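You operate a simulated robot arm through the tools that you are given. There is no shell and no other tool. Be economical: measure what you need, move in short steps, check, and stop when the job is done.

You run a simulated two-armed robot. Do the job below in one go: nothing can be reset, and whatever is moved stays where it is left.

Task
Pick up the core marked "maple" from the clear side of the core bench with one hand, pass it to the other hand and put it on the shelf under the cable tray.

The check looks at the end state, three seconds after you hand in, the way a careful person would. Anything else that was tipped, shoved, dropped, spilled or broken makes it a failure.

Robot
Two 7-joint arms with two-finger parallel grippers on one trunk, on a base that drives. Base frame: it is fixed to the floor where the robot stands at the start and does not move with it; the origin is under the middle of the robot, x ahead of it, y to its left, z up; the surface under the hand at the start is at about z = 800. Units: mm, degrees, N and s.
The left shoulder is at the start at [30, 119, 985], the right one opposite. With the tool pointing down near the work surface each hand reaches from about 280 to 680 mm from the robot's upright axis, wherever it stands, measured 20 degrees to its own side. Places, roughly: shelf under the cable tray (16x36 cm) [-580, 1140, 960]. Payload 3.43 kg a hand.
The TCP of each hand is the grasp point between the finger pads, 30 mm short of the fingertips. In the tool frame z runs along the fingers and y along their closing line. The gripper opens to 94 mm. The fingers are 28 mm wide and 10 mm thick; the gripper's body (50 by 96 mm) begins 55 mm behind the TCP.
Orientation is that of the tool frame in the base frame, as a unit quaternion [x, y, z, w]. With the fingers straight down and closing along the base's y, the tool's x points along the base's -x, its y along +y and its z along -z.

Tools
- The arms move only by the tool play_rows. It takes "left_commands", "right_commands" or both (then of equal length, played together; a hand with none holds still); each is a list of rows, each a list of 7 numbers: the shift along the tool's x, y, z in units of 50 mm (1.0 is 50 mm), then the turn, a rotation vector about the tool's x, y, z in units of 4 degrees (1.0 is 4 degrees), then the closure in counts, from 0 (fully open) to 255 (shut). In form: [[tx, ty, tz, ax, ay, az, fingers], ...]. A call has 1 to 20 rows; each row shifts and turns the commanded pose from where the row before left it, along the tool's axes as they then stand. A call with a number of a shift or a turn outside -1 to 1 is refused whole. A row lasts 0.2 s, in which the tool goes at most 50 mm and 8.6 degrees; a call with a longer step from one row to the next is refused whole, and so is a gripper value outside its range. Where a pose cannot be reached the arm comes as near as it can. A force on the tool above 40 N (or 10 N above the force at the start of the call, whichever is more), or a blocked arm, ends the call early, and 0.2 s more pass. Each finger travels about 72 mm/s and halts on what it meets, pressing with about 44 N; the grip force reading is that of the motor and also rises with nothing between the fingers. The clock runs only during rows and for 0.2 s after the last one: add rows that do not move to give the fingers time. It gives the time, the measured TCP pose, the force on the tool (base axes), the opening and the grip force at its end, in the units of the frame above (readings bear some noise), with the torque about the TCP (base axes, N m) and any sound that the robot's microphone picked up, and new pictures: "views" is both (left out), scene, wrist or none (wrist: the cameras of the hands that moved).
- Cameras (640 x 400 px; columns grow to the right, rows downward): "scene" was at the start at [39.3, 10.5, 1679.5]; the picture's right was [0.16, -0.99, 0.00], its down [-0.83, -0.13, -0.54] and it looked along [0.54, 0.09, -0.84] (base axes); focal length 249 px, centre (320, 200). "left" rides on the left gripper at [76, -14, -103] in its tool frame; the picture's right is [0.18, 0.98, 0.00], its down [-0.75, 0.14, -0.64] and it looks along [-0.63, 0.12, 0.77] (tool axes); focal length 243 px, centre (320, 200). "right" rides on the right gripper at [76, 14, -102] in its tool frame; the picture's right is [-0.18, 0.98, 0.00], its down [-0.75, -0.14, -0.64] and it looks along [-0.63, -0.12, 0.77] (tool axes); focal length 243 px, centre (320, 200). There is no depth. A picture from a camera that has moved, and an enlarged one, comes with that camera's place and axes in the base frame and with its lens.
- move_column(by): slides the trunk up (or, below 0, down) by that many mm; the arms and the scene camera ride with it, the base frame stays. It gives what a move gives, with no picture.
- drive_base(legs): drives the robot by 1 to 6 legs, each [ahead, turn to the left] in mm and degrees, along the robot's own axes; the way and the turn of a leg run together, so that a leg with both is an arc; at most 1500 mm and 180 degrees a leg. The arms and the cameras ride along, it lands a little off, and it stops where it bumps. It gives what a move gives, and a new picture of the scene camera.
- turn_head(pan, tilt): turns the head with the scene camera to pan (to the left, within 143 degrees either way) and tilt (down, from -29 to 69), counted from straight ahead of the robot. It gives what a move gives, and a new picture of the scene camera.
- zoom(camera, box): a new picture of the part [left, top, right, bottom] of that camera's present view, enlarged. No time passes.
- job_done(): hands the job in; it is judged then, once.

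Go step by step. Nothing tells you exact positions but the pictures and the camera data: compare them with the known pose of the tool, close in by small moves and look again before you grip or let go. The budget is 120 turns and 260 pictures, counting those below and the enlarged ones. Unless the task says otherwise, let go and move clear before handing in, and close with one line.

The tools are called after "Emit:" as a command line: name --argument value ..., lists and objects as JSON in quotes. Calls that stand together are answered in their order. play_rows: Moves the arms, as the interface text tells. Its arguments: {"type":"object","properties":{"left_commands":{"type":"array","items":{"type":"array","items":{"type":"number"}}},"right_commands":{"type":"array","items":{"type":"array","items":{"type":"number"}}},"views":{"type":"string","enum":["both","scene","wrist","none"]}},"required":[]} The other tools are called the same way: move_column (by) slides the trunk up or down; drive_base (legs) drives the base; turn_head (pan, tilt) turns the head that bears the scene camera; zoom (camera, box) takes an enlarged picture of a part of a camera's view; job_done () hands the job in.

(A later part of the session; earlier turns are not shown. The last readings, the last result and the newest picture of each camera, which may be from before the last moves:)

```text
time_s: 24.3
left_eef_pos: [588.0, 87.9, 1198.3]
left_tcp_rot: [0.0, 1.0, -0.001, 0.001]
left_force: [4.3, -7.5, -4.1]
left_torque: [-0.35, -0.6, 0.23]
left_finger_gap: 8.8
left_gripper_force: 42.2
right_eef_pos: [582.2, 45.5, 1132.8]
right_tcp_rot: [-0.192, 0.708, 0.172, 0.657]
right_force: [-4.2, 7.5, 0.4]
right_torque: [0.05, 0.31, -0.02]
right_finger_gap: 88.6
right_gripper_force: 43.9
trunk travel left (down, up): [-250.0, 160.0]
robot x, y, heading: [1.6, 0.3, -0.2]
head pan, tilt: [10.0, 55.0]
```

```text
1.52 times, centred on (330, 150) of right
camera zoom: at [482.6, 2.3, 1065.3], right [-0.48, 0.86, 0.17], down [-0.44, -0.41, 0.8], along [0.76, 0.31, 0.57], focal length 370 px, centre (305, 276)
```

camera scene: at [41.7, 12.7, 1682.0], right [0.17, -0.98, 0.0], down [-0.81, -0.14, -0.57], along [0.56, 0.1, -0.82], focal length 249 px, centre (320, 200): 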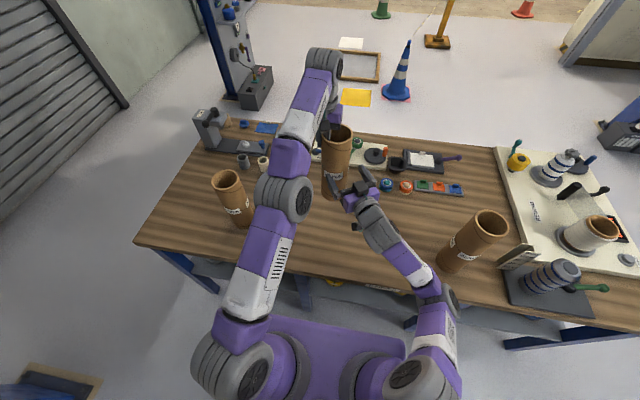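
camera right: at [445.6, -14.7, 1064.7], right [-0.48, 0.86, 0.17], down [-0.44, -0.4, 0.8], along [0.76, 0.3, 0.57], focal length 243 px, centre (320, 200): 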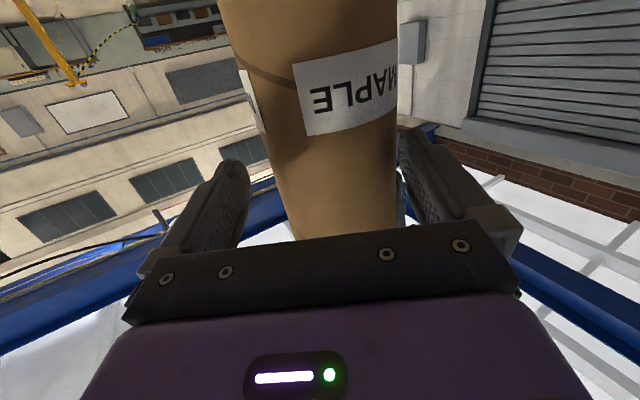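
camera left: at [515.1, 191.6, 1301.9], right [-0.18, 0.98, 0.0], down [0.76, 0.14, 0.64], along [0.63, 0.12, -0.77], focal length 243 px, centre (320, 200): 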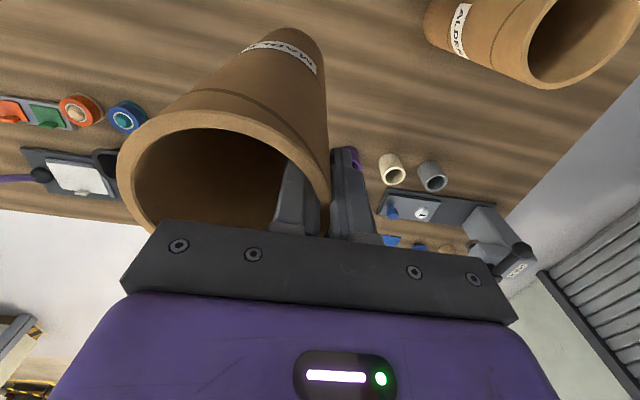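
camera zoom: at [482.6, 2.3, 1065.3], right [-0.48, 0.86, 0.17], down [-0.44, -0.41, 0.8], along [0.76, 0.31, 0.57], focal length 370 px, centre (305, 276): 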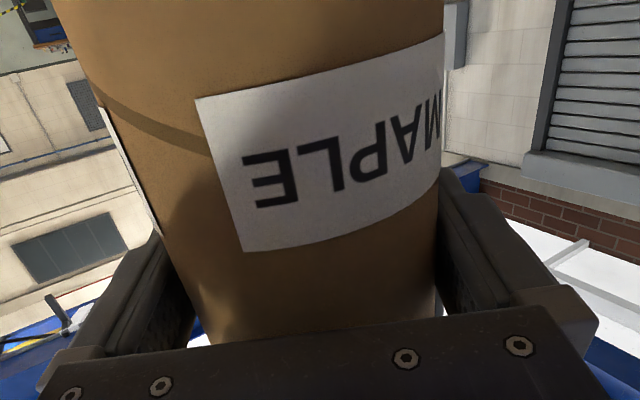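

The right grip holds (88.6 mm, 44 N). I open the left hand and lift it straight out of the bore.

Emit:
play_rows --left_commands '[[0, 0, 0, 0, 0, 0, 180], [0, 0, 0, 0, 0, 0, 100], [0, 0, 0, 0, 0, 0, 80], [0, 0, 0, 0, 0, 0, 80]]' --views "both"

```text
time_s: 25.3
left_eef_pos: [586.3, 89.2, 1197.6]
left_tcp_rot: [0.0, 1.0, 0.0, 0.0]
left_force: [1.0, 0.1, -1.1]
left_torque: [0.0, -0.02, 0.0]
left_finger_gap: 64.6
left_gripper_force: 0.1
right_eef_pos: [583.6, 44.1, 1132.6]
right_tcp_rot: [-0.19, 0.708, 0.17, 0.658]
right_force: [-0.6, 0.6, 0.1]
right_torque: [0.0, 0.0, 0.01]
right_finger_gap: 88.2
right_gripper_force: 44.1
trunk travel left (down, up): [-250.0, 160.0]
robot x, y, heading: [1.0, -2.3, -0.0]
head pan, tilt: [10.0, 55.0]
camera scene: at [41.7, 11.9, 1682.0], right [0.17, -0.98, 0.0], down [-0.81, -0.14, -0.57], along [0.56, 0.1, -0.82], focal length 249 px, centre (320, 200)
camera left: at [509.6, 74.2, 1300.6], right [-0.18, 0.98, 0.0], down [0.75, 0.14, 0.64], along [0.63, 0.12, -0.77], focal length 243 px, centre (320, 200)
```

scene: 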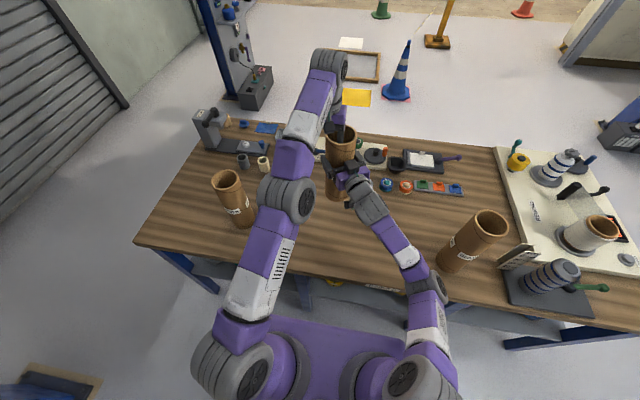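
left: 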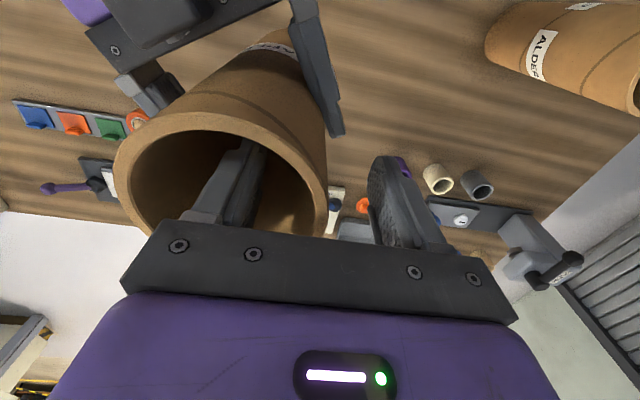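

Left fingers are free of the wall. I raise the left hand in small steps, since it is near its reach limit.

Emit:
play_rows --left_commands '[[0, 0, -0.3, 0, 0, 0, 80], [0, 0, -0.3, 0, 0, 0, 80], [0, 0, 0, 0, 0, 0, 80]]' --views "wrist"

```text
time_s: 26.1
left_eef_pos: [576.4, 90.2, 1214.4]
left_tcp_rot: [0.0, 1.0, 0.0, 0.0]
left_force: [-0.7, -0.3, 0.0]
left_torque: [0.03, 0.0, -0.05]
left_finger_gap: 64.4
left_gripper_force: 0.0
left hand out of reach, approached as far as the arm can: row 1, 2
right_eef_pos: [583.9, 45.0, 1132.0]
right_tcp_rot: [-0.191, 0.708, 0.171, 0.658]
right_force: [-0.2, -0.2, 0.2]
right_torque: [-0.01, 0.04, -0.04]
right_finger_gap: 87.7
right_gripper_force: 43.4
trunk travel left (down, up): [-250.0, 160.0]
robot x, y, heading: [0.4, -1.0, 0.0]
head pan, tilt: [10.0, 55.0]
camera left: at [499.4, 75.6, 1317.5], right [-0.18, 0.98, 0.0], down [0.75, 0.14, 0.64], along [0.63, 0.12, -0.77], focal length 243 px, centre (320, 200)
```

left: 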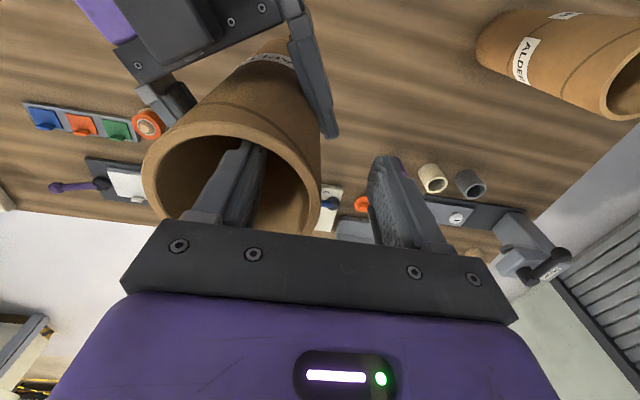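

Its reach limit drags it back in x while rising, so I tilt the left hand (wrist toward the robot) while rising, to keep the finger clear of the bore wall.

Emit:
play_rows --left_commands '[[0, 0, 0, 0, -1, 0, 80], [0, 0, 0, 0, -1, 0, 80], [0, 0, 0, 0, -1, 0, 80], [-0.15, 0, -0.2, 0, 0, 0, 80], [0, 0, 0, 0, 0, 0, 80]]' --views "wrist"

```text
time_s: 27.3
left_eef_pos: [606.4, 87.5, 1240.3]
left_tcp_rot: [0.0, 0.994, 0.0, 0.105]
left_force: [0.1, -0.6, 0.6]
left_torque: [-0.01, 0.01, -0.02]
left_finger_gap: 64.4
left_gripper_force: 0.1
left hand out of reach, approached as far as the arm can: row 1, 2, 3, 4
right_eef_pos: [582.9, 45.3, 1132.3]
right_tcp_rot: [-0.191, 0.709, 0.171, 0.657]
right_force: [-0.5, 0.3, -0.2]
right_torque: [-0.03, 0.01, -0.03]
right_finger_gap: 87.7
right_gripper_force: 44.1
trunk travel left (down, up): [-250.0, 160.0]
robot x, y, heading: [3.2, 0.3, -0.1]
head pan, tilt: [10.0, 55.0]
camera left: at [510.1, 71.4, 1324.6], right [-0.18, 0.98, -0.04], down [0.6, 0.14, 0.79], along [0.78, 0.12, -0.62], focal length 243 px, centre (320, 200)
```

left: 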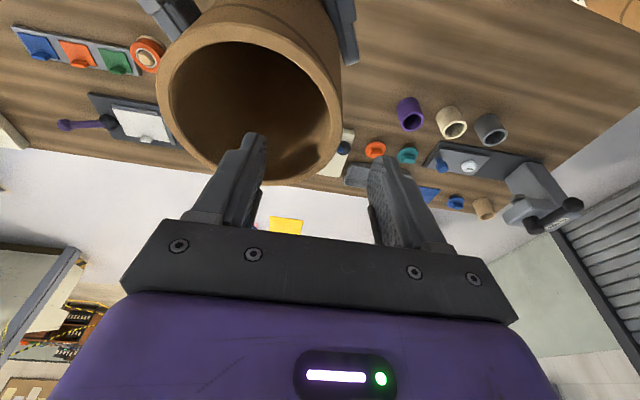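

The fingertips are nearly out; a further 30 mm along its axis clears the rim, then I take the left hand away to the left.

Emit:
play_rows --left_commands '[[0, 0, -0.3, 0, 0, 0, 80], [0, 0, -0.4, 0, 0, 0, 80], [0, 0, 0, 0, 0, 0, 80]]' --views "both"

```text
time_s: 28.1
left_eef_pos: [593.7, 86.3, 1260.5]
left_tcp_rot: [0.0, 0.995, 0.0, 0.104]
left_force: [0.4, -0.5, -0.1]
left_torque: [0.03, -0.03, 0.05]
left_finger_gap: 64.6
left_gripper_force: 0.0
left hand out of reach, approached as far as the arm can: row 2
right_eef_pos: [582.4, 45.0, 1132.1]
right_tcp_rot: [-0.191, 0.709, 0.17, 0.657]
right_force: [-0.3, 0.9, -0.2]
right_torque: [0.01, 0.01, 0.02]
right_finger_gap: 87.8
right_gripper_force: 44.1
trunk travel left (down, up): [-250.0, 160.0]
robot x, y, heading: [3.4, 3.2, -0.4]
head pan, tilt: [10.0, 55.0]
camera scene: at [41.3, 12.0, 1682.0], right [0.17, -0.98, 0.0], down [-0.81, -0.14, -0.57], along [0.56, 0.1, -0.82], focal length 249 px, centre (320, 200)
camera left: at [497.7, 71.7, 1344.2], right [-0.18, 0.98, -0.04], down [0.6, 0.14, 0.78], along [0.78, 0.12, -0.62], focal length 243 px, centre (320, 200)
```

scene: 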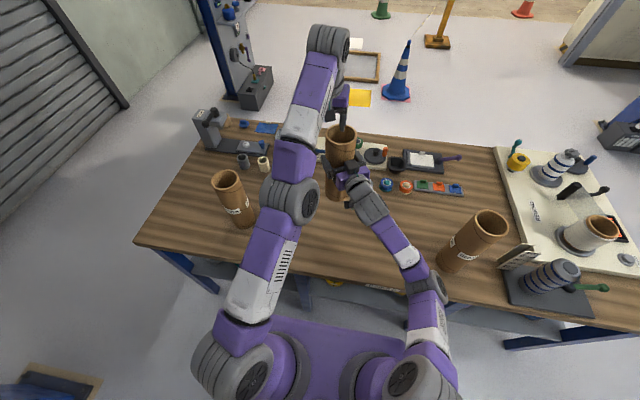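
left: 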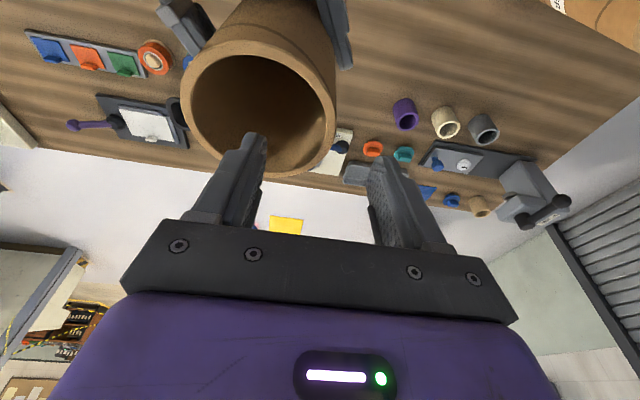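

The tips are above the rim. I move the left hand away left and back, and straighten it.

Emit:
play_rows --left_commands '[[0, 0.7, -0.1, 0, 0, 0, 80], [0, 0.9, 0, 0, 0, 0, 0], [0, 0.9, 0, 0, 0, 0, 0], [0.6, 0.6, 0, 0, 1, 0, 0], [0.8, 0.4, 0, 0, 1, 0, 0], [0.8, 0.2, 0, 0, 1, 0, 0], [0.8, 0, 0, 0, 0, 0, 0], [0.7, 0, 0, 0, 0, 0, 0], [0, 0, 0, 0, 0, 0, 0]]' --views "scene"

```text
time_s: 30.1
left_eef_pos: [483.9, 270.2, 1263.9]
left_tcp_rot: [-0.001, 0.999, 0.001, 0.036]
left_force: [0.4, 0.4, -0.1]
left_torque: [0.01, -0.02, -0.02]
left_finger_gap: 94.2
left_gripper_force: 0.1
left hand out of reach, approached as far as the arm can: row 4, 5, 6
right_eef_pos: [582.7, 44.6, 1133.7]
right_tcp_rot: [-0.191, 0.709, 0.171, 0.657]
right_force: [-0.3, 0.8, -2.8]
right_torque: [-0.02, 0.05, -0.01]
right_finger_gap: 87.4
right_gripper_force: 44.1
trunk travel left (down, up): [-250.0, 160.0]
robot x, y, heading: [0.2, 2.9, -0.2]
head pan, tilt: [10.0, 55.0]
camera scene: at [40.4, 12.2, 1682.1], right [0.17, -0.98, 0.0], down [-0.81, -0.14, -0.57], along [0.57, 0.1, -0.82], focal length 249 px, centre (320, 200)
```

scene: 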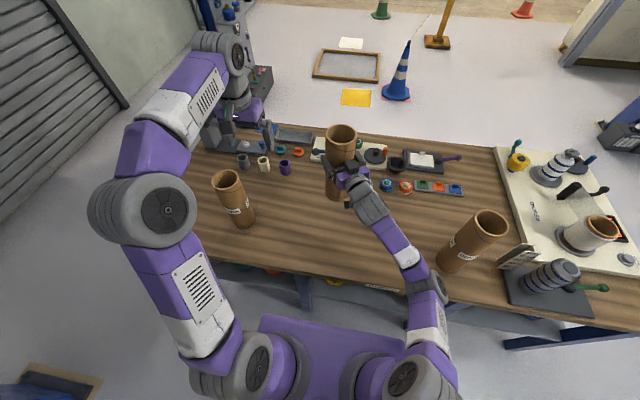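

The core hangs safely in the right hand. I raise the trunk 130 mm so the core clears the other cores, retract the left hand, and look behind before backing up.

Emit:
move_column --by 130

Emit:
play_rows --left_commands '[[0.7, 0, 0, 0, 1, 0, 0], [0.7, 0, 0, 0, 0, 0, 0], [0, 0, 0, 0, 0, 0, 0]]' --views "none"

Emit:
turn_head --pan 143 --tilt 50

Emit:
turn_head --pan -140 --tilt 50

```text
time_s: 31.7
left_eef_pos: [486.1, 269.3, 1395.5]
left_tcp_rot: [0.001, 0.999, 0.0, 0.035]
left_force: [-0.2, -0.4, 0.6]
left_torque: [-0.01, 0.0, -0.01]
left_finger_gap: 93.9
left_gripper_force: 0.1
right_eef_pos: [583.9, 44.2, 1261.5]
right_tcp_rot: [-0.19, 0.709, 0.17, 0.657]
right_force: [-0.2, -0.5, -2.9]
right_torque: [-0.02, -0.01, 0.04]
right_finger_gap: 87.5
right_gripper_force: 43.8
trunk travel left (down, up): [-380.0, 30.0]
robot x, y, heading: [1.5, -2.7, -0.2]
head pan, tilt: [10.0, 55.0]
```

```text
time_s: 32.5
left_eef_pos: [414.8, 271.2, 1390.6]
left_tcp_rot: [0.0, 1.0, 0.0, -0.001]
left_force: [-0.4, -0.3, -0.2]
left_torque: [0.01, 0.05, 0.03]
left_finger_gap: 93.9
left_gripper_force: 0.0
right_eef_pos: [584.2, 45.2, 1262.4]
right_tcp_rot: [-0.19, 0.709, 0.171, 0.657]
right_force: [0.4, -0.2, -2.9]
right_torque: [0.01, 0.01, 0.0]
right_finger_gap: 87.3
right_gripper_force: 44.0
trunk travel left (down, up): [-380.0, 30.0]
robot x, y, heading: [0.5, -0.3, -0.1]
head pan, tilt: [10.0, 55.0]
```

```text
time_s: 34.6
left_eef_pos: [414.0, 270.2, 1391.2]
left_tcp_rot: [0.0, 1.0, 0.0, 0.001]
left_force: [0.0, -0.3, -0.3]
left_torque: [0.03, 0.02, 0.01]
left_finger_gap: 93.8
left_gripper_force: 0.1
right_eef_pos: [583.9, 45.0, 1263.7]
right_tcp_rot: [-0.191, 0.708, 0.171, 0.658]
right_force: [-0.2, 0.0, -2.5]
right_torque: [-0.02, -0.01, 0.01]
right_finger_gap: 87.3
right_gripper_force: 44.1
trunk travel left (down, up): [-380.0, 30.0]
robot x, y, heading: [-0.4, -0.2, -0.0]
head pan, tilt: [143.0, 50.0]
camera scene: at [-90.8, 45.7, 1818.6], right [0.6, 0.8, 0.0], down [0.61, -0.46, -0.64], along [-0.51, 0.39, -0.77], focal length 249 px, centre (320, 200)
```

scene: 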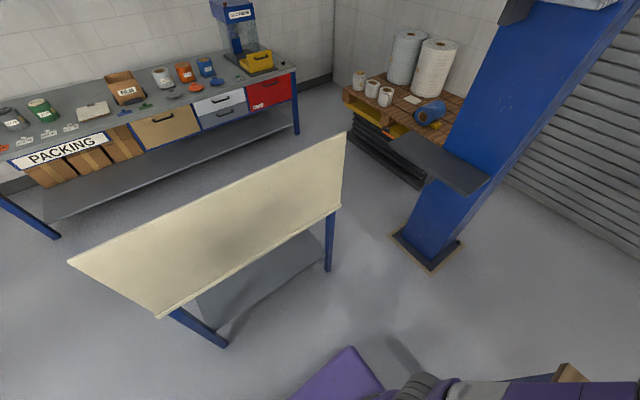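

```text
time_s: 38.5
left_eef_pos: [413.1, 270.5, 1392.9]
left_tcp_rot: [-0.001, 1.0, 0.0, 0.0]
left_force: [-0.4, 0.1, -0.2]
left_torque: [0.02, -0.01, 0.01]
left_finger_gap: 94.0
left_gripper_force: 0.1
right_eef_pos: [583.4, 45.4, 1262.1]
right_tcp_rot: [-0.191, 0.708, 0.171, 0.658]
right_force: [-0.7, 0.0, -3.9]
right_torque: [-0.02, 0.02, 0.01]
right_finger_gap: 86.9
right_gripper_force: 43.9
trunk travel left (down, up): [-380.0, 30.0]
robot x, y, heading: [1.4, -1.9, 0.1]
head pan, tilt: [-140.0, 50.0]
camera scene: at [-88.3, -50.2, 1818.6], right [-0.64, 0.77, 0.0], down [0.59, 0.49, -0.64], along [-0.49, -0.41, -0.77], focal length 249 px, centre (320, 200)
```

scene: 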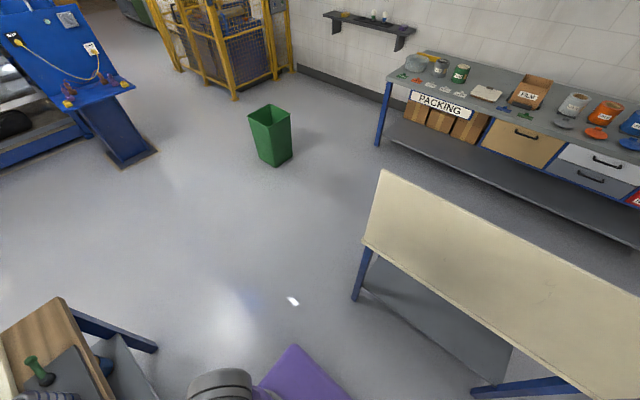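

Behind: a table with its front edge at x≈−640 spanning y −260..590. I'll back 150, turn left 84°, go 517 ahead to about [−100, 515], then turn to 120°. First the back-up and turn.

Emit:
drive_base --legs '[[-150, 0], [0, 84.5]]'

Emit:
turn_head --pan 10 --tilt 40

```text
time_s: 43.5
left_eef_pos: [-384.0, 436.1, 1392.4]
left_tcp_rot: [-0.676, 0.737, 0.001, -0.001]
left_force: [0.1, 0.3, -0.2]
left_torque: [0.03, 0.03, -0.01]
left_finger_gap: 94.0
left_gripper_force: 0.2
right_eef_pos: [-143.7, 585.7, 1262.9]
right_tcp_rot: [0.62, -0.392, -0.571, -0.369]
right_force: [-0.1, 0.3, -2.4]
right_torque: [-0.01, 0.02, 0.0]
right_finger_gap: 87.1
right_gripper_force: 44.0
trunk travel left (down, up): [-380.0, 30.0]
robot x, y, heading: [-149.8, 1.1, 85.0]
head pan, tilt: [-140.0, 50.0]
camera scene: at [-107.9, -93.5, 1818.6], right [-0.82, -0.57, 0.0], down [-0.44, 0.63, -0.64], along [0.37, -0.53, -0.77], focal length 249 px, centre (320, 200)
```

scene: 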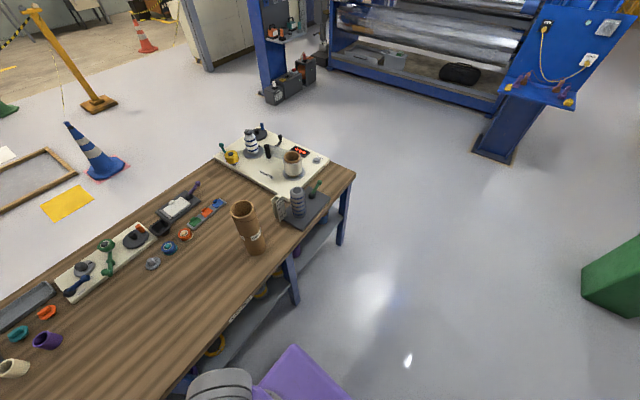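

```text
time_s: 45.9
left_eef_pos: [-383.4, 434.9, 1391.9]
left_tcp_rot: [-0.676, 0.736, 0.001, 0.0]
left_force: [0.0, -0.2, 0.6]
left_torque: [-0.01, -0.02, 0.04]
left_finger_gap: 94.0
left_gripper_force: 0.0
right_eef_pos: [-143.2, 585.7, 1264.4]
right_tcp_rot: [0.62, -0.392, -0.571, -0.369]
right_force: [-0.2, -0.5, -3.0]
right_torque: [-0.02, 0.01, 0.01]
right_finger_gap: 86.7
right_gripper_force: 44.7
trunk travel left (down, up): [-380.0, 30.0]
robot x, y, heading: [-146.4, 2.7, 85.2]
head pan, tilt: [10.0, 40.0]
camera scene: at [-159.4, 54.3, 1832.7], right [1.0, 0.09, 0.0], down [0.06, -0.64, -0.77], along [-0.07, 0.76, -0.64], focal length 249 px, centre (320, 200)
```

scene: 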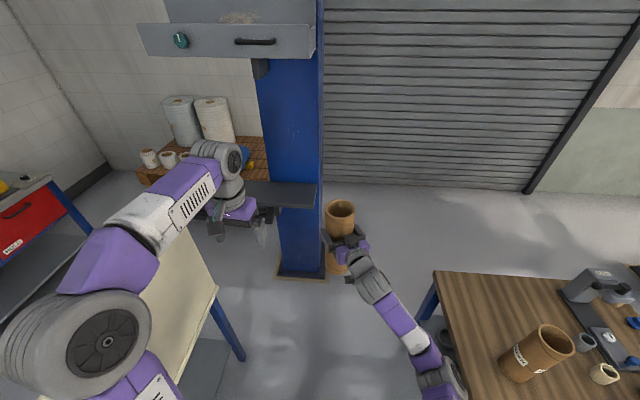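

The shelf's right front corner checks at about [−275, 1035]. I drive ahead 518 mm and turn toward 120°.

Emit:
drive_base --legs '[[0, 2.8], [518, 0], [0, 32]]'

Emit:
turn_head --pan 0 --tilt 45

```text
time_s: 50.9
left_eef_pos: [-569.0, 745.5, 1392.0]
left_tcp_rot: [0.865, -0.501, -0.001, 0.0]
left_force: [0.7, 0.0, -0.1]
left_torque: [0.04, 0.02, 0.01]
left_finger_gap: 94.1
left_gripper_force: 0.0
right_eef_pos: [-458.7, 1005.7, 1262.9]
right_tcp_rot: [0.708, -0.19, -0.655, -0.182]
right_force: [-0.1, 0.9, -3.3]
right_torque: [0.03, -0.01, 0.0]
right_finger_gap: 86.7
right_gripper_force: 44.3
trunk travel left (down, up): [-380.0, 30.0]
robot x, y, heading: [-133.8, 525.8, 119.7]
head pan, tilt: [10.0, 40.0]
camera scene: at [-169.3, 560.6, 1832.7], right [0.77, 0.64, 0.0], down [0.41, -0.49, -0.77], along [-0.49, 0.59, -0.64], focal length 249 px, centre (320, 200)
```

scene: 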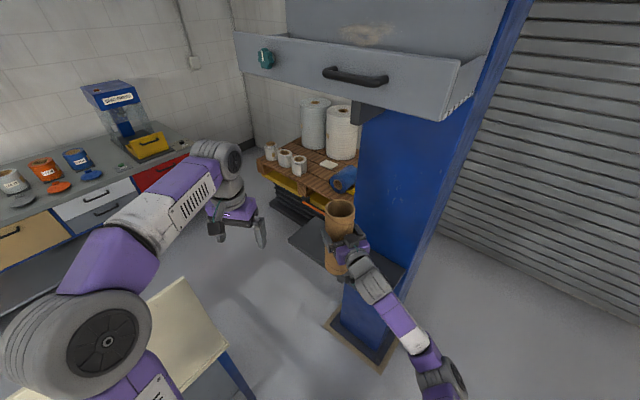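

```text
time_s: 51.6
left_eef_pos: [-569.5, 746.7, 1390.4]
left_tcp_rot: [0.865, -0.501, 0.0, -0.001]
left_force: [-0.4, 0.1, 0.1]
left_torque: [-0.01, 0.03, -0.02]
left_finger_gap: 94.2
left_gripper_force: 0.1
right_eef_pos: [-458.5, 1006.1, 1262.5]
right_tcp_rot: [0.708, -0.19, -0.655, -0.182]
right_force: [-0.3, -0.2, -2.8]
right_torque: [-0.06, -0.05, -0.01]
right_finger_gap: 86.9
right_gripper_force: 44.1
trunk travel left (down, up): [-380.0, 30.0]
robot x, y, heading: [-128.7, 522.1, 120.0]
head pan, tilt: [0.0, 45.0]
camera scene: at [-155.2, 565.9, 1825.5], right [0.87, 0.5, 0.0], down [0.35, -0.61, -0.71], along [-0.35, 0.61, -0.71], focal length 249 px, centre (320, 200)
```

scene: 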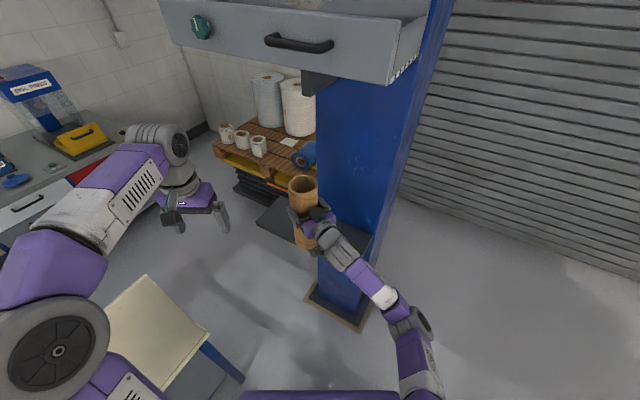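

Emit:
zoom --camera "scene" --box '[220, 140, 420, 265]'

Emit:
zoom --camera "right" --box '[0, 0, 640, 400]'

Emit:
zoom --camera "left" --box '[0, 0, 640, 400]'

```text
3.20 times, centred on (320, 202) of scene
camera zoom: at [-155.2, 565.9, 1825.5], right [0.87, 0.5, 0.0], down [0.35, -0.61, -0.71], along [-0.35, 0.61, -0.71], focal length 796 px, centre (320, 192)
```

zoom: 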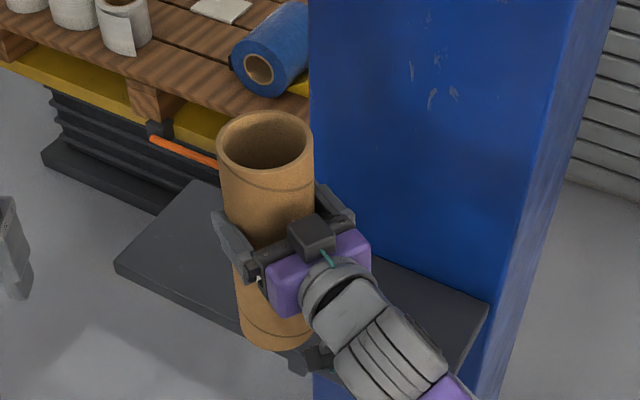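

```text
1.00 times, centred on (320, 200) of right (not enlarged: the box is as wide or as high as the picture)
camera zoom: at [-372.1, 937.6, 1195.2], right [-0.51, -0.84, 0.17], down [0.57, -0.18, 0.8], along [-0.64, 0.51, 0.57], focal length 243 px, centre (320, 200)
```

zoom: 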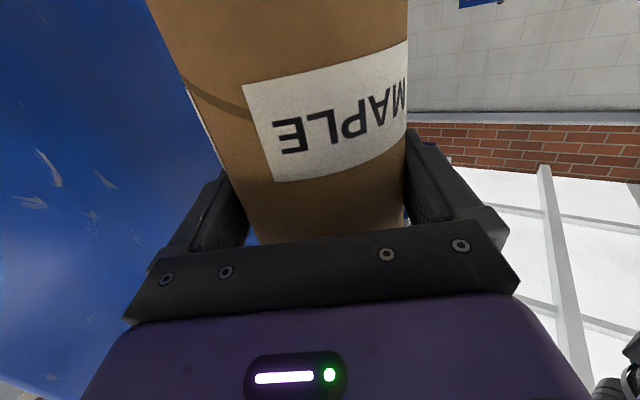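

```text
1.00 times, centred on (320, 200) of left (not enlarged: the box is as wide or as high as the picture)
camera zoom: at [-520.1, 686.9, 1494.0], right [-0.76, -0.65, 0.0], down [-0.5, 0.58, 0.64], along [-0.42, 0.49, -0.77], focal length 243 px, centre (320, 200)
```

zoom: 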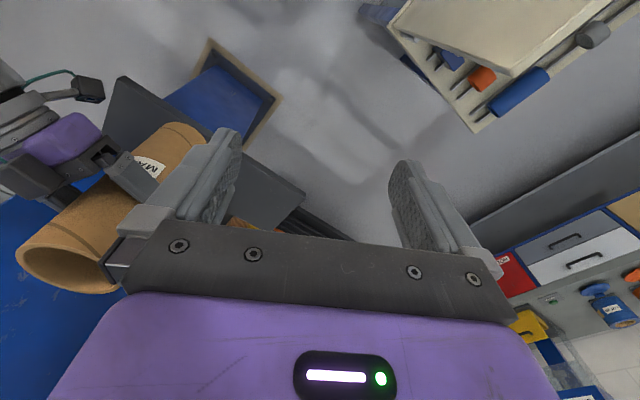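

Three views agree: the shelf spans x −768..−284, y 1045..1242. The core is at about [−463, 1009]; driving 152 mm ahead puts it over [−540, 1140].

Emit:
drive_base --legs '[[152, 0]]'

Emit:
zoom --camera "scene" --box '[220, 140, 420, 265]'

Emit:
zoom --camera "left" --box '[0, 40, 400, 290]'

```text
time_s: 53.0
left_eef_pos: [-645.5, 877.9, 1392.2]
left_tcp_rot: [0.866, -0.5, 0.0, 0.0]
left_force: [-0.3, 0.9, 0.0]
left_torque: [-0.03, 0.01, 0.01]
left_finger_gap: 94.2
left_gripper_force: 0.1
right_eef_pos: [-535.6, 1136.8, 1263.4]
right_tcp_rot: [0.709, -0.189, -0.655, -0.181]
right_force: [0.5, -0.8, -3.5]
right_torque: [-0.02, -0.03, 0.01]
right_finger_gap: 86.7
right_gripper_force: 43.5
trunk travel left (down, up): [-380.0, 30.0]
robot x, y, heading: [-205.8, 651.1, 119.9]
head pan, tilt: [0.0, 45.0]
camera scene: at [-230.9, 697.8, 1825.5], right [0.87, 0.5, 0.0], down [0.35, -0.61, -0.71], along [-0.35, 0.61, -0.71], focal length 249 px, centre (320, 200)
```

scene: 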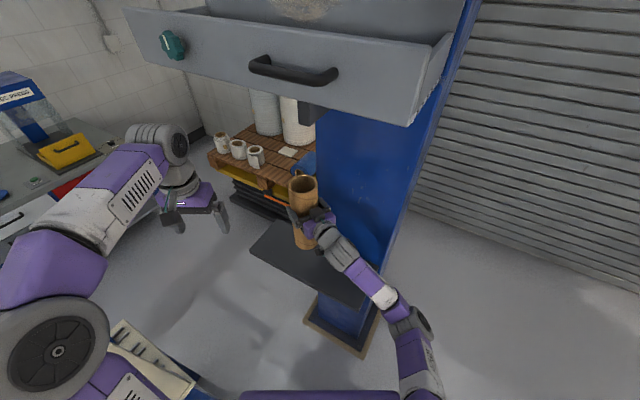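

```text
3.20 times, centred on (320, 202) of scene
camera zoom: at [-230.9, 697.8, 1825.5], right [0.87, 0.5, 0.0], down [0.35, -0.61, -0.71], along [-0.35, 0.61, -0.71], focal length 796 px, centre (320, 192)
```

zoom: 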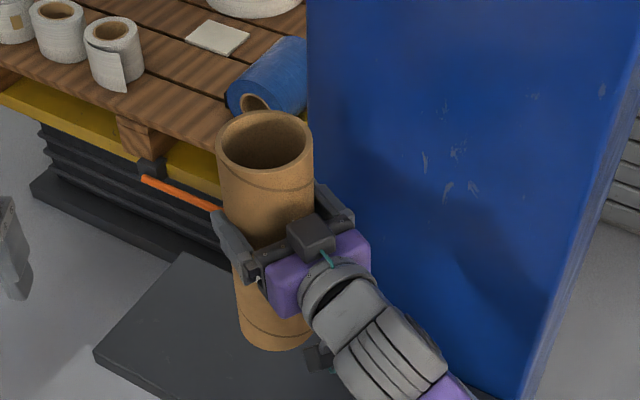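

```text
1.60 times, centred on (200, 165) of left
camera zoom: at [-596.1, 818.0, 1494.2], right [-0.76, -0.65, 0.0], down [-0.5, 0.58, 0.64], along [-0.42, 0.49, -0.77], focal length 388 px, centre (512, 256)
```

zoom: 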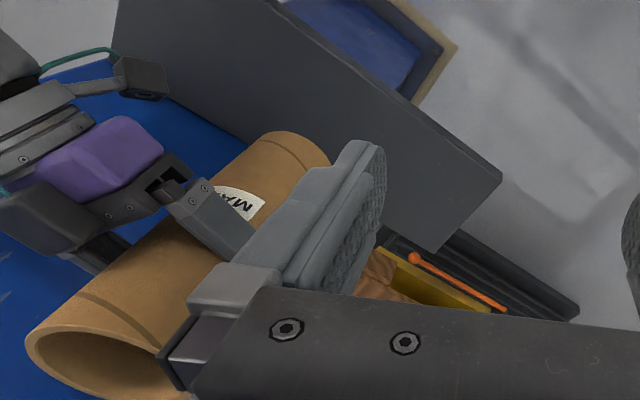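

The core is over the shelf, bottom about 120 mm above it. I lower the trunk 105 mm and look again.

Emit:
move_column --by -105

Emit:
zoom --camera "scene" --box '[220, 140, 420, 265]'

Emit:
zoom --camera "left" --box '[0, 40, 400, 290]'

```text
time_s: 54.3
left_eef_pos: [-645.5, 877.1, 1286.6]
left_tcp_rot: [0.866, -0.501, 0.001, 0.0]
left_force: [-0.7, 0.0, -0.1]
left_torque: [0.01, -0.01, 0.01]
left_finger_gap: 94.2
left_gripper_force: 0.2
right_eef_pos: [-535.0, 1135.6, 1157.9]
right_tcp_rot: [0.709, -0.19, -0.655, -0.182]
right_force: [0.3, -0.9, -3.0]
right_torque: [-0.02, -0.02, 0.03]
right_finger_gap: 86.8
right_gripper_force: 43.9
trunk travel left (down, up): [-275.0, 135.0]
robot x, y, heading: [-206.8, 654.0, 120.0]
head pan, tilt: [0.0, 45.0]
```

```text
3.20 times, centred on (320, 202) of scene
camera zoom: at [-230.7, 697.5, 1720.6], right [0.87, 0.5, 0.0], down [0.35, -0.61, -0.71], along [-0.35, 0.61, -0.71], focal length 796 px, centre (320, 192)
```

zoom: 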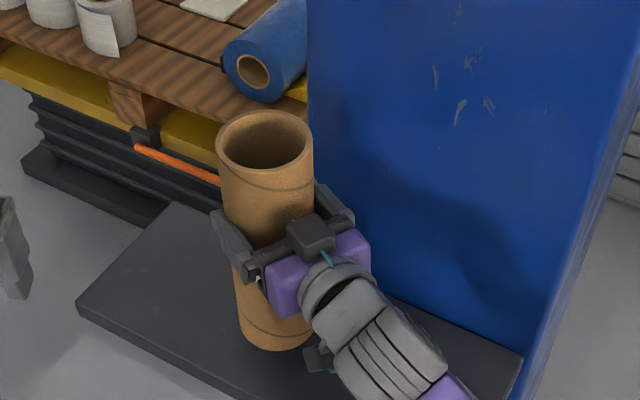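

```text
1.60 times, centred on (200, 165) of left
camera zoom: at [-595.9, 817.8, 1389.4], right [-0.76, -0.65, 0.0], down [-0.5, 0.58, 0.64], along [-0.42, 0.49, -0.77], focal length 388 px, centre (512, 256)
```

zoom: 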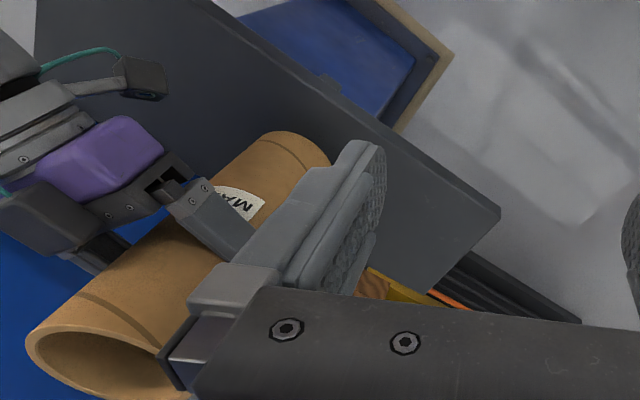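

About 15 mm remain. I lower in small steps watching the force.

Emit:
move_column --by -10

Emit:
move_column --by -4

```text
time_s: 54.9
left_eef_pos: [-646.1, 877.4, 1275.8]
left_tcp_rot: [0.865, -0.501, 0.0, -0.001]
left_force: [-0.2, 0.2, -0.2]
left_torque: [0.02, -0.04, 0.01]
left_finger_gap: 93.9
left_gripper_force: 0.1
right_eef_pos: [-535.9, 1135.7, 1148.3]
right_tcp_rot: [0.709, -0.189, -0.655, -0.181]
right_force: [1.0, 0.2, -3.0]
right_torque: [0.01, -0.03, 0.0]
right_finger_gap: 86.7
right_gripper_force: 44.7
trunk travel left (down, up): [-265.0, 145.0]
robot x, y, heading: [-204.6, 651.2, 119.7]
head pan, tilt: [0.0, 45.0]
```

```text
time_s: 55.5
left_eef_pos: [-646.6, 876.5, 1273.0]
left_tcp_rot: [0.865, -0.501, 0.001, 0.0]
left_force: [-0.7, 0.3, 0.5]
left_torque: [0.0, 0.01, 0.02]
left_finger_gap: 94.0
left_gripper_force: 0.1
right_eef_pos: [-534.6, 1136.9, 1143.8]
right_tcp_rot: [0.709, -0.19, -0.655, -0.182]
right_force: [-0.6, 0.2, -2.7]
right_torque: [0.0, -0.04, 0.0]
right_finger_gap: 86.7
right_gripper_force: 44.3
trunk travel left (down, up): [-261.0, 149.0]
robot x, y, heading: [-204.2, 654.6, 119.8]
head pan, tilt: [0.0, 45.0]
```

Emit:
move_column --by -2

Emit:
move_column --by -2

Emit:
zoom --camera "left" --box '[100, 60, 300, 185]'

```text
time_s: 56.0
left_eef_pos: [-644.9, 878.1, 1270.8]
left_tcp_rot: [0.866, -0.5, 0.001, 0.001]
left_force: [0.2, -0.6, 0.0]
left_torque: [-0.04, 0.0, 0.03]
left_finger_gap: 94.0
left_gripper_force: 0.0
right_eef_pos: [-534.5, 1136.7, 1141.2]
right_tcp_rot: [0.708, -0.189, -0.656, -0.181]
right_force: [0.4, -0.1, -2.8]
right_torque: [-0.03, -0.04, 0.03]
right_finger_gap: 86.8
right_gripper_force: 44.0
trunk travel left (down, up): [-259.0, 151.0]
robot x, y, heading: [-208.0, 654.6, 120.2]
head pan, tilt: [0.0, 45.0]
```

```text
time_s: 56.5
left_eef_pos: [-646.4, 876.8, 1269.3]
left_tcp_rot: [0.865, -0.501, 0.0, 0.0]
left_force: [0.8, 0.3, 0.7]
left_torque: [0.03, 0.02, 0.05]
left_finger_gap: 93.9
left_gripper_force: 0.2
right_eef_pos: [-535.6, 1136.9, 1140.0]
right_tcp_rot: [0.709, -0.19, -0.655, -0.182]
right_force: [-0.4, -0.2, -3.7]
right_torque: [-0.01, -0.02, 0.0]
right_finger_gap: 86.7
right_gripper_force: 44.4
trunk travel left (down, up): [-257.0, 153.0]
robot x, y, heading: [-207.9, 654.0, 119.9]
head pan, tilt: [0.0, 45.0]
```

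```text
3.20 times, centred on (200, 122) of left
camera zoom: at [-596.1, 817.9, 1371.2], right [-0.76, -0.65, 0.0], down [-0.5, 0.58, 0.64], along [-0.42, 0.49, -0.77], focal length 776 px, centre (704, 448)
```

zoom: 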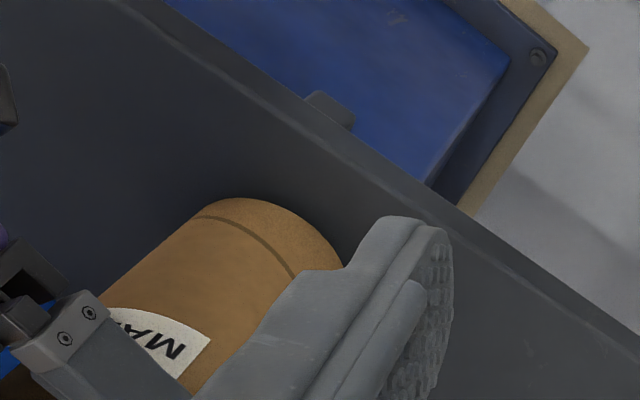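

No contact yet (force still −3 N). I keep lowering gently.

Emit:
move_column --by -2

Emit:
move_column --by -2

```text
time_s: 57.0
left_eef_pos: [-645.5, 877.5, 1268.1]
left_tcp_rot: [0.866, -0.5, -0.001, 0.001]
left_force: [0.1, 0.5, 0.4]
left_torque: [-0.02, -0.01, 0.02]
left_finger_gap: 94.2
left_gripper_force: 0.2
right_eef_pos: [-535.0, 1137.4, 1138.3]
right_tcp_rot: [0.709, -0.189, -0.655, -0.181]
right_force: [-0.4, 0.3, -3.6]
right_torque: [0.0, -0.03, 0.02]
right_finger_gap: 86.7
right_gripper_force: 43.8
trunk travel left (down, up): [-255.0, 155.0]
robot x, y, heading: [-202.8, 651.5, 119.9]
head pan, tilt: [0.0, 45.0]
```

```text
time_s: 57.5
left_eef_pos: [-646.3, 876.6, 1263.6]
left_tcp_rot: [0.866, -0.501, 0.0, 0.0]
left_force: [-0.4, 0.6, 0.2]
left_torque: [0.02, -0.01, 0.01]
left_finger_gap: 93.9
left_gripper_force: 0.0
right_eef_pos: [-535.5, 1135.8, 1137.0]
right_tcp_rot: [0.708, -0.189, -0.656, -0.181]
right_force: [0.4, 0.1, -3.0]
right_torque: [-0.04, -0.04, 0.0]
right_finger_gap: 86.4
right_gripper_force: 44.4
trunk travel left (down, up): [-253.0, 157.0]
robot x, y, heading: [-206.5, 649.7, 119.7]
head pan, tilt: [0.0, 45.0]
```

Emit:
move_column --by -3

Emit:
move_column --by -2

Emit:
zoom --camera "scene" --box '[260, 170, 360, 260]'

```text
time_s: 58.0
left_eef_pos: [-646.3, 876.9, 1261.5]
left_tcp_rot: [0.866, -0.5, 0.001, 0.0]
left_force: [1.1, 0.2, 0.1]
left_torque: [0.0, 0.02, -0.01]
left_finger_gap: 94.2
left_gripper_force: 0.1
right_eef_pos: [-534.1, 1136.6, 1133.5]
right_tcp_rot: [0.709, -0.189, -0.655, -0.181]
right_force: [0.0, 0.5, -2.1]
right_torque: [-0.02, 0.0, -0.03]
right_finger_gap: 86.4
right_gripper_force: 43.8
trunk travel left (down, up): [-250.0, 160.0]
robot x, y, heading: [-203.9, 653.0, 120.0]
head pan, tilt: [0.0, 45.0]
```

```text
time_s: 58.6
left_eef_pos: [-646.2, 877.0, 1259.9]
left_tcp_rot: [0.866, -0.501, -0.001, 0.0]
left_force: [-0.3, 0.0, 0.5]
left_torque: [0.0, -0.01, -0.01]
left_finger_gap: 94.2
left_gripper_force: 0.1
right_eef_pos: [-535.3, 1137.4, 1131.4]
right_tcp_rot: [0.709, -0.189, -0.655, -0.181]
right_force: [-0.1, 1.5, -2.5]
right_torque: [-0.05, -0.03, 0.01]
right_finger_gap: 86.4
right_gripper_force: 43.7
trunk travel left (down, up): [-248.0, 162.0]
robot x, y, heading: [-207.9, 656.8, 120.0]
head pan, tilt: [0.0, 45.0]
```

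```text
4.44 times, centred on (310, 215) of scene
camera zoom: at [-230.8, 697.7, 1693.4], right [0.87, 0.5, 0.0], down [0.35, -0.61, -0.71], along [-0.35, 0.61, -0.71], focal length 1106 px, centre (364, 133)
```

zoom: 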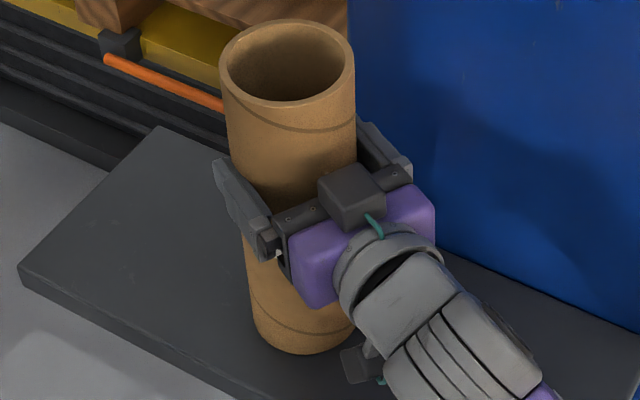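

Emit:
move_column --by -3

Emit:
move_column --by -2

Emit:
zoom --camera "left" --box '[60, 40, 300, 190]'

```text
time_s: 59.1
left_eef_pos: [-645.2, 876.9, 1257.0]
left_tcp_rot: [0.865, -0.501, 0.0, 0.001]
left_force: [-0.5, -0.4, -0.4]
left_torque: [0.04, 0.03, 0.02]
left_finger_gap: 94.1
left_gripper_force: 0.0
right_eef_pos: [-534.4, 1136.9, 1129.4]
right_tcp_rot: [0.708, -0.189, -0.655, -0.182]
right_force: [-0.4, 0.2, 1.4]
right_torque: [-0.05, 0.24, -0.01]
right_finger_gap: 86.6
right_gripper_force: 44.0
trunk travel left (down, up): [-245.0, 165.0]
robot x, y, heading: [-203.6, 652.4, 119.8]
head pan, tilt: [0.0, 45.0]
```

```text
time_s: 59.6
left_eef_pos: [-645.7, 877.3, 1255.6]
left_tcp_rot: [0.866, -0.501, 0.0, -0.001]
left_force: [-1.3, 0.0, 0.2]
left_torque: [0.01, 0.0, 0.0]
left_finger_gap: 94.1
left_gripper_force: 0.1
right_eef_pos: [-534.1, 1135.2, 1128.8]
right_tcp_rot: [0.706, -0.189, -0.657, -0.182]
right_force: [-1.5, 1.8, 13.6]
right_torque: [-0.1, 0.76, -0.08]
right_finger_gap: 86.6
right_gripper_force: 43.8
trunk travel left (down, up): [-243.0, 167.0]
robot x, y, heading: [-203.8, 651.1, 120.0]
head pan, tilt: [0.0, 45.0]
```

```text
2.67 times, centred on (180, 115) of left
camera zoom: at [-595.3, 817.1, 1357.7], right [-0.76, -0.65, 0.0], down [-0.5, 0.58, 0.64], along [-0.42, 0.49, -0.77], focal length 647 px, centre (693, 427)
```

zoom: 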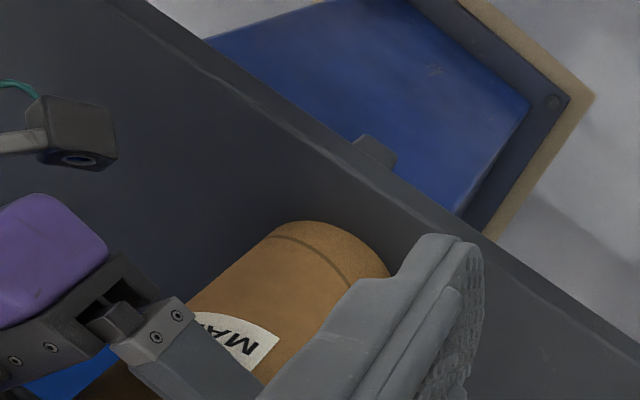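

Contact: +13.6 N. I ease up 1 mm, then open the right hand fully.

Emit:
move_column --by 1

Emit:
play_rows --right_commands '[[0, 0, 0, 0, 0, 0, 0], [0, 0, 0, 0, 0, 0, 0], [0, 0, 0, 0, 0, 0, 0]]' --views "both"

Emit:
zoom --camera "right" --box '[120, 60, 540, 240]'

```text
time_s: 60.1
left_eef_pos: [-645.5, 876.1, 1256.5]
left_tcp_rot: [0.866, -0.501, -0.001, 0.0]
left_force: [0.1, 0.6, -0.7]
left_torque: [0.03, 0.03, 0.0]
left_finger_gap: 93.6
left_gripper_force: 0.1
right_eef_pos: [-533.9, 1135.1, 1127.9]
right_tcp_rot: [0.708, -0.189, -0.656, -0.182]
right_force: [-1.3, 3.1, 16.3]
right_torque: [0.04, 1.02, -0.15]
right_finger_gap: 86.6
right_gripper_force: 44.1
trunk travel left (down, up): [-244.0, 166.0]
robot x, y, heading: [-206.5, 655.0, 119.9]
head pan, tilt: [0.0, 45.0]
```

```text
time_s: 60.9
left_eef_pos: [-646.2, 876.8, 1256.2]
left_tcp_rot: [0.866, -0.501, 0.0, 0.0]
left_force: [-0.7, -0.8, 1.0]
left_torque: [0.02, -0.05, -0.01]
left_finger_gap: 93.9
left_gripper_force: 0.0
right_eef_pos: [-535.6, 1136.6, 1126.4]
right_tcp_rot: [0.709, -0.19, -0.654, -0.182]
right_force: [0.2, 0.2, -0.9]
right_torque: [-0.01, 0.02, 0.01]
right_finger_gap: 93.8
right_gripper_force: 0.1
trunk travel left (down, up): [-244.0, 166.0]
robot x, y, heading: [-203.4, 658.9, 119.9]
head pan, tilt: [0.0, 45.0]
camera scene: at [-230.6, 697.4, 1689.4], right [0.87, 0.5, 0.0], down [0.35, -0.61, -0.71], along [-0.35, 0.61, -0.71], focal length 249 px, centre (320, 200)
camera right: at [-448.4, 1068.7, 1059.3], right [-0.51, -0.84, 0.17], down [0.57, -0.18, 0.8], along [-0.64, 0.51, 0.57], focal length 243 px, centre (320, 200)
```

scene: 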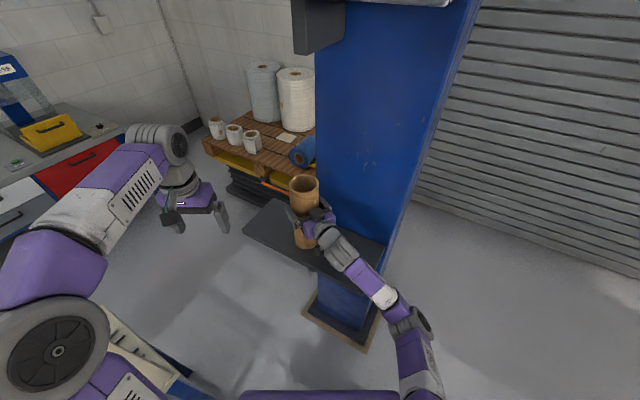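
right: 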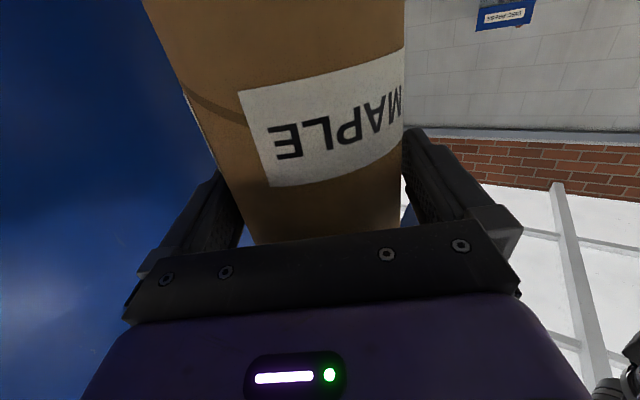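

```text
1.52 times, centred on (330, 150) of right
camera zoom: at [-448.4, 1068.7, 1059.3], right [-0.51, -0.84, 0.17], down [0.57, -0.18, 0.8], along [-0.64, 0.51, 0.57], focal length 370 px, centre (305, 276)
```

zoom: 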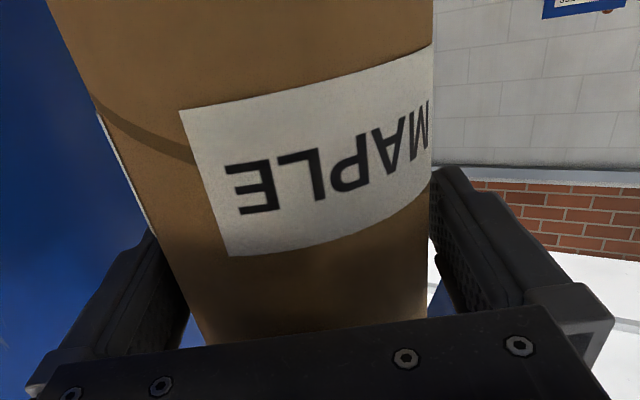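

The core stands free on the shelf. I back the right hand out in small steps along its own axis, checking clearance.

Emit:
play_rows --right_commands '[[0, -0.02, -0.1, 0, 0, 0, 0], [0, 0, -0.1, 0, 0, 0, 0], [0, 0, 0, 0, 0, 0, 0]]' --views "none"

Emit:
zoom --camera "right" --box '[120, 60, 540, 240]'

```text
time_s: 61.7
left_eef_pos: [-646.0, 876.1, 1256.3]
left_tcp_rot: [0.866, -0.501, -0.001, -0.001]
left_force: [0.4, -0.2, 0.0]
left_torque: [-0.02, 0.01, 0.0]
left_finger_gap: 94.0
left_gripper_force: 0.0
right_eef_pos: [-526.4, 1132.2, 1127.6]
right_tcp_rot: [0.709, -0.189, -0.655, -0.181]
right_force: [0.5, -0.8, 0.0]
right_torque: [0.04, -0.02, 0.02]
right_finger_gap: 93.9
right_gripper_force: 0.1
trunk travel left (down, up): [-244.0, 166.0]
robot x, y, heading: [-205.2, 654.4, 119.9]
head pan, tilt: [0.0, 45.0]
```

```text
1.52 times, centred on (330, 150) of right
camera zoom: at [-439.4, 1064.6, 1060.3], right [-0.51, -0.84, 0.17], down [0.57, -0.18, 0.8], along [-0.64, 0.51, 0.57], focal length 370 px, centre (305, 276)
```

zoom: 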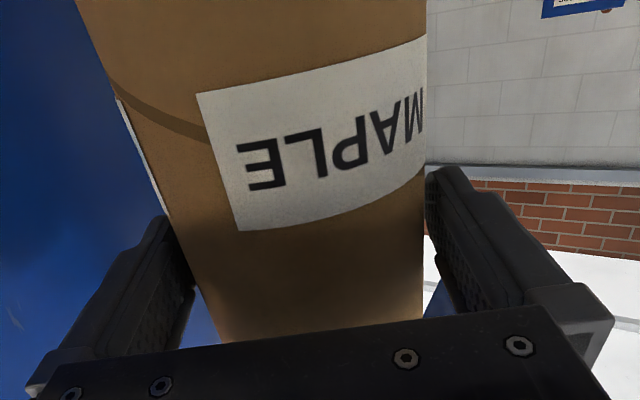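

Tracking well, both sides clear. I continue backing.

Emit:
play_rows --right_commands '[[0, 0, -0.12, 0, 0, 0, 0], [0, 0, -0.12, 0, 0, 0, 0], [0, 0, -0.12, 0, 0, 0, 0], [0, 0, 0, 0, 0, 0, 0]]' --views "none"

Emit:
zoom --camera "right" --box '[120, 60, 540, 240]'

```text
time_s: 62.7
left_eef_pos: [-645.9, 876.0, 1255.0]
left_tcp_rot: [0.866, -0.501, 0.001, 0.0]
left_force: [0.0, -0.3, -0.1]
left_torque: [0.0, -0.04, 0.01]
left_finger_gap: 93.6
left_gripper_force: 0.0
right_eef_pos: [-510.1, 1123.6, 1128.2]
right_tcp_rot: [0.708, -0.19, -0.655, -0.182]
right_force: [-0.7, -0.3, 0.5]
right_torque: [-0.03, 0.03, 0.01]
right_finger_gap: 94.1
right_gripper_force: 0.1
trunk travel left (down, up): [-244.0, 166.0]
robot x, y, heading: [-207.2, 653.4, 119.9]
head pan, tilt: [0.0, 45.0]
```

```text
1.52 times, centred on (330, 150) of right
camera zoom: at [-423.7, 1055.9, 1061.8], right [-0.51, -0.84, 0.17], down [0.57, -0.18, 0.8], along [-0.64, 0.51, 0.57], focal length 370 px, centre (305, 276)
```

zoom: 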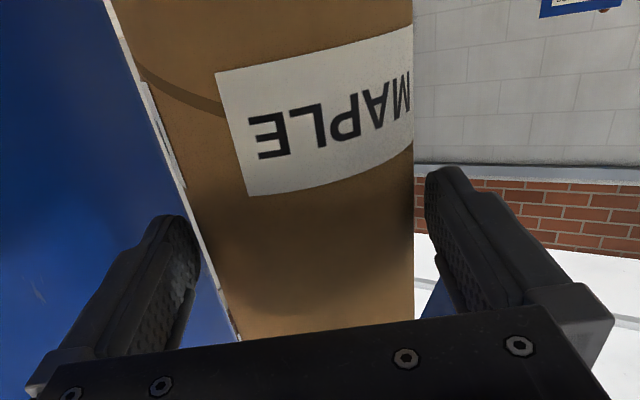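

Clear on both sides; I keep retreating 35 mm, then check.

Emit:
play_rows --right_commands '[[0, 0, -0.2, 0, 0, 0, 0], [0, 0, -0.25, 0, 0, 0, 0], [0, 0, -0.25, 0, 0, 0, 0], [0, 0, 0, 0, 0, 0, 0]]' --views "wrist"

```text
time_s: 63.7
left_eef_pos: [-645.8, 877.2, 1256.7]
left_tcp_rot: [0.866, -0.5, 0.0, 0.0]
left_force: [-0.5, -0.5, 0.3]
left_torque: [0.01, 0.01, 0.0]
left_finger_gap: 93.9
left_gripper_force: 0.2
right_eef_pos: [-479.6, 1105.3, 1131.6]
right_tcp_rot: [0.709, -0.189, -0.655, -0.181]
right_force: [0.2, -0.6, 0.0]
right_torque: [-0.01, 0.04, -0.01]
right_finger_gap: 94.1
right_gripper_force: 0.1
trunk travel left (down, up): [-244.0, 166.0]
robot x, y, heading: [-206.0, 655.8, 120.0]
head pan, tilt: [0.0, 45.0]
camera right: at [-393.6, 1037.7, 1064.7], right [-0.51, -0.84, 0.17], down [0.57, -0.18, 0.8], along [-0.64, 0.51, 0.57], focal length 243 px, centre (320, 200)
```

right: 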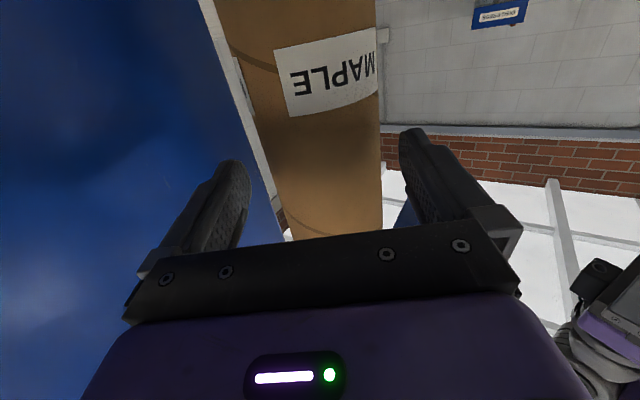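

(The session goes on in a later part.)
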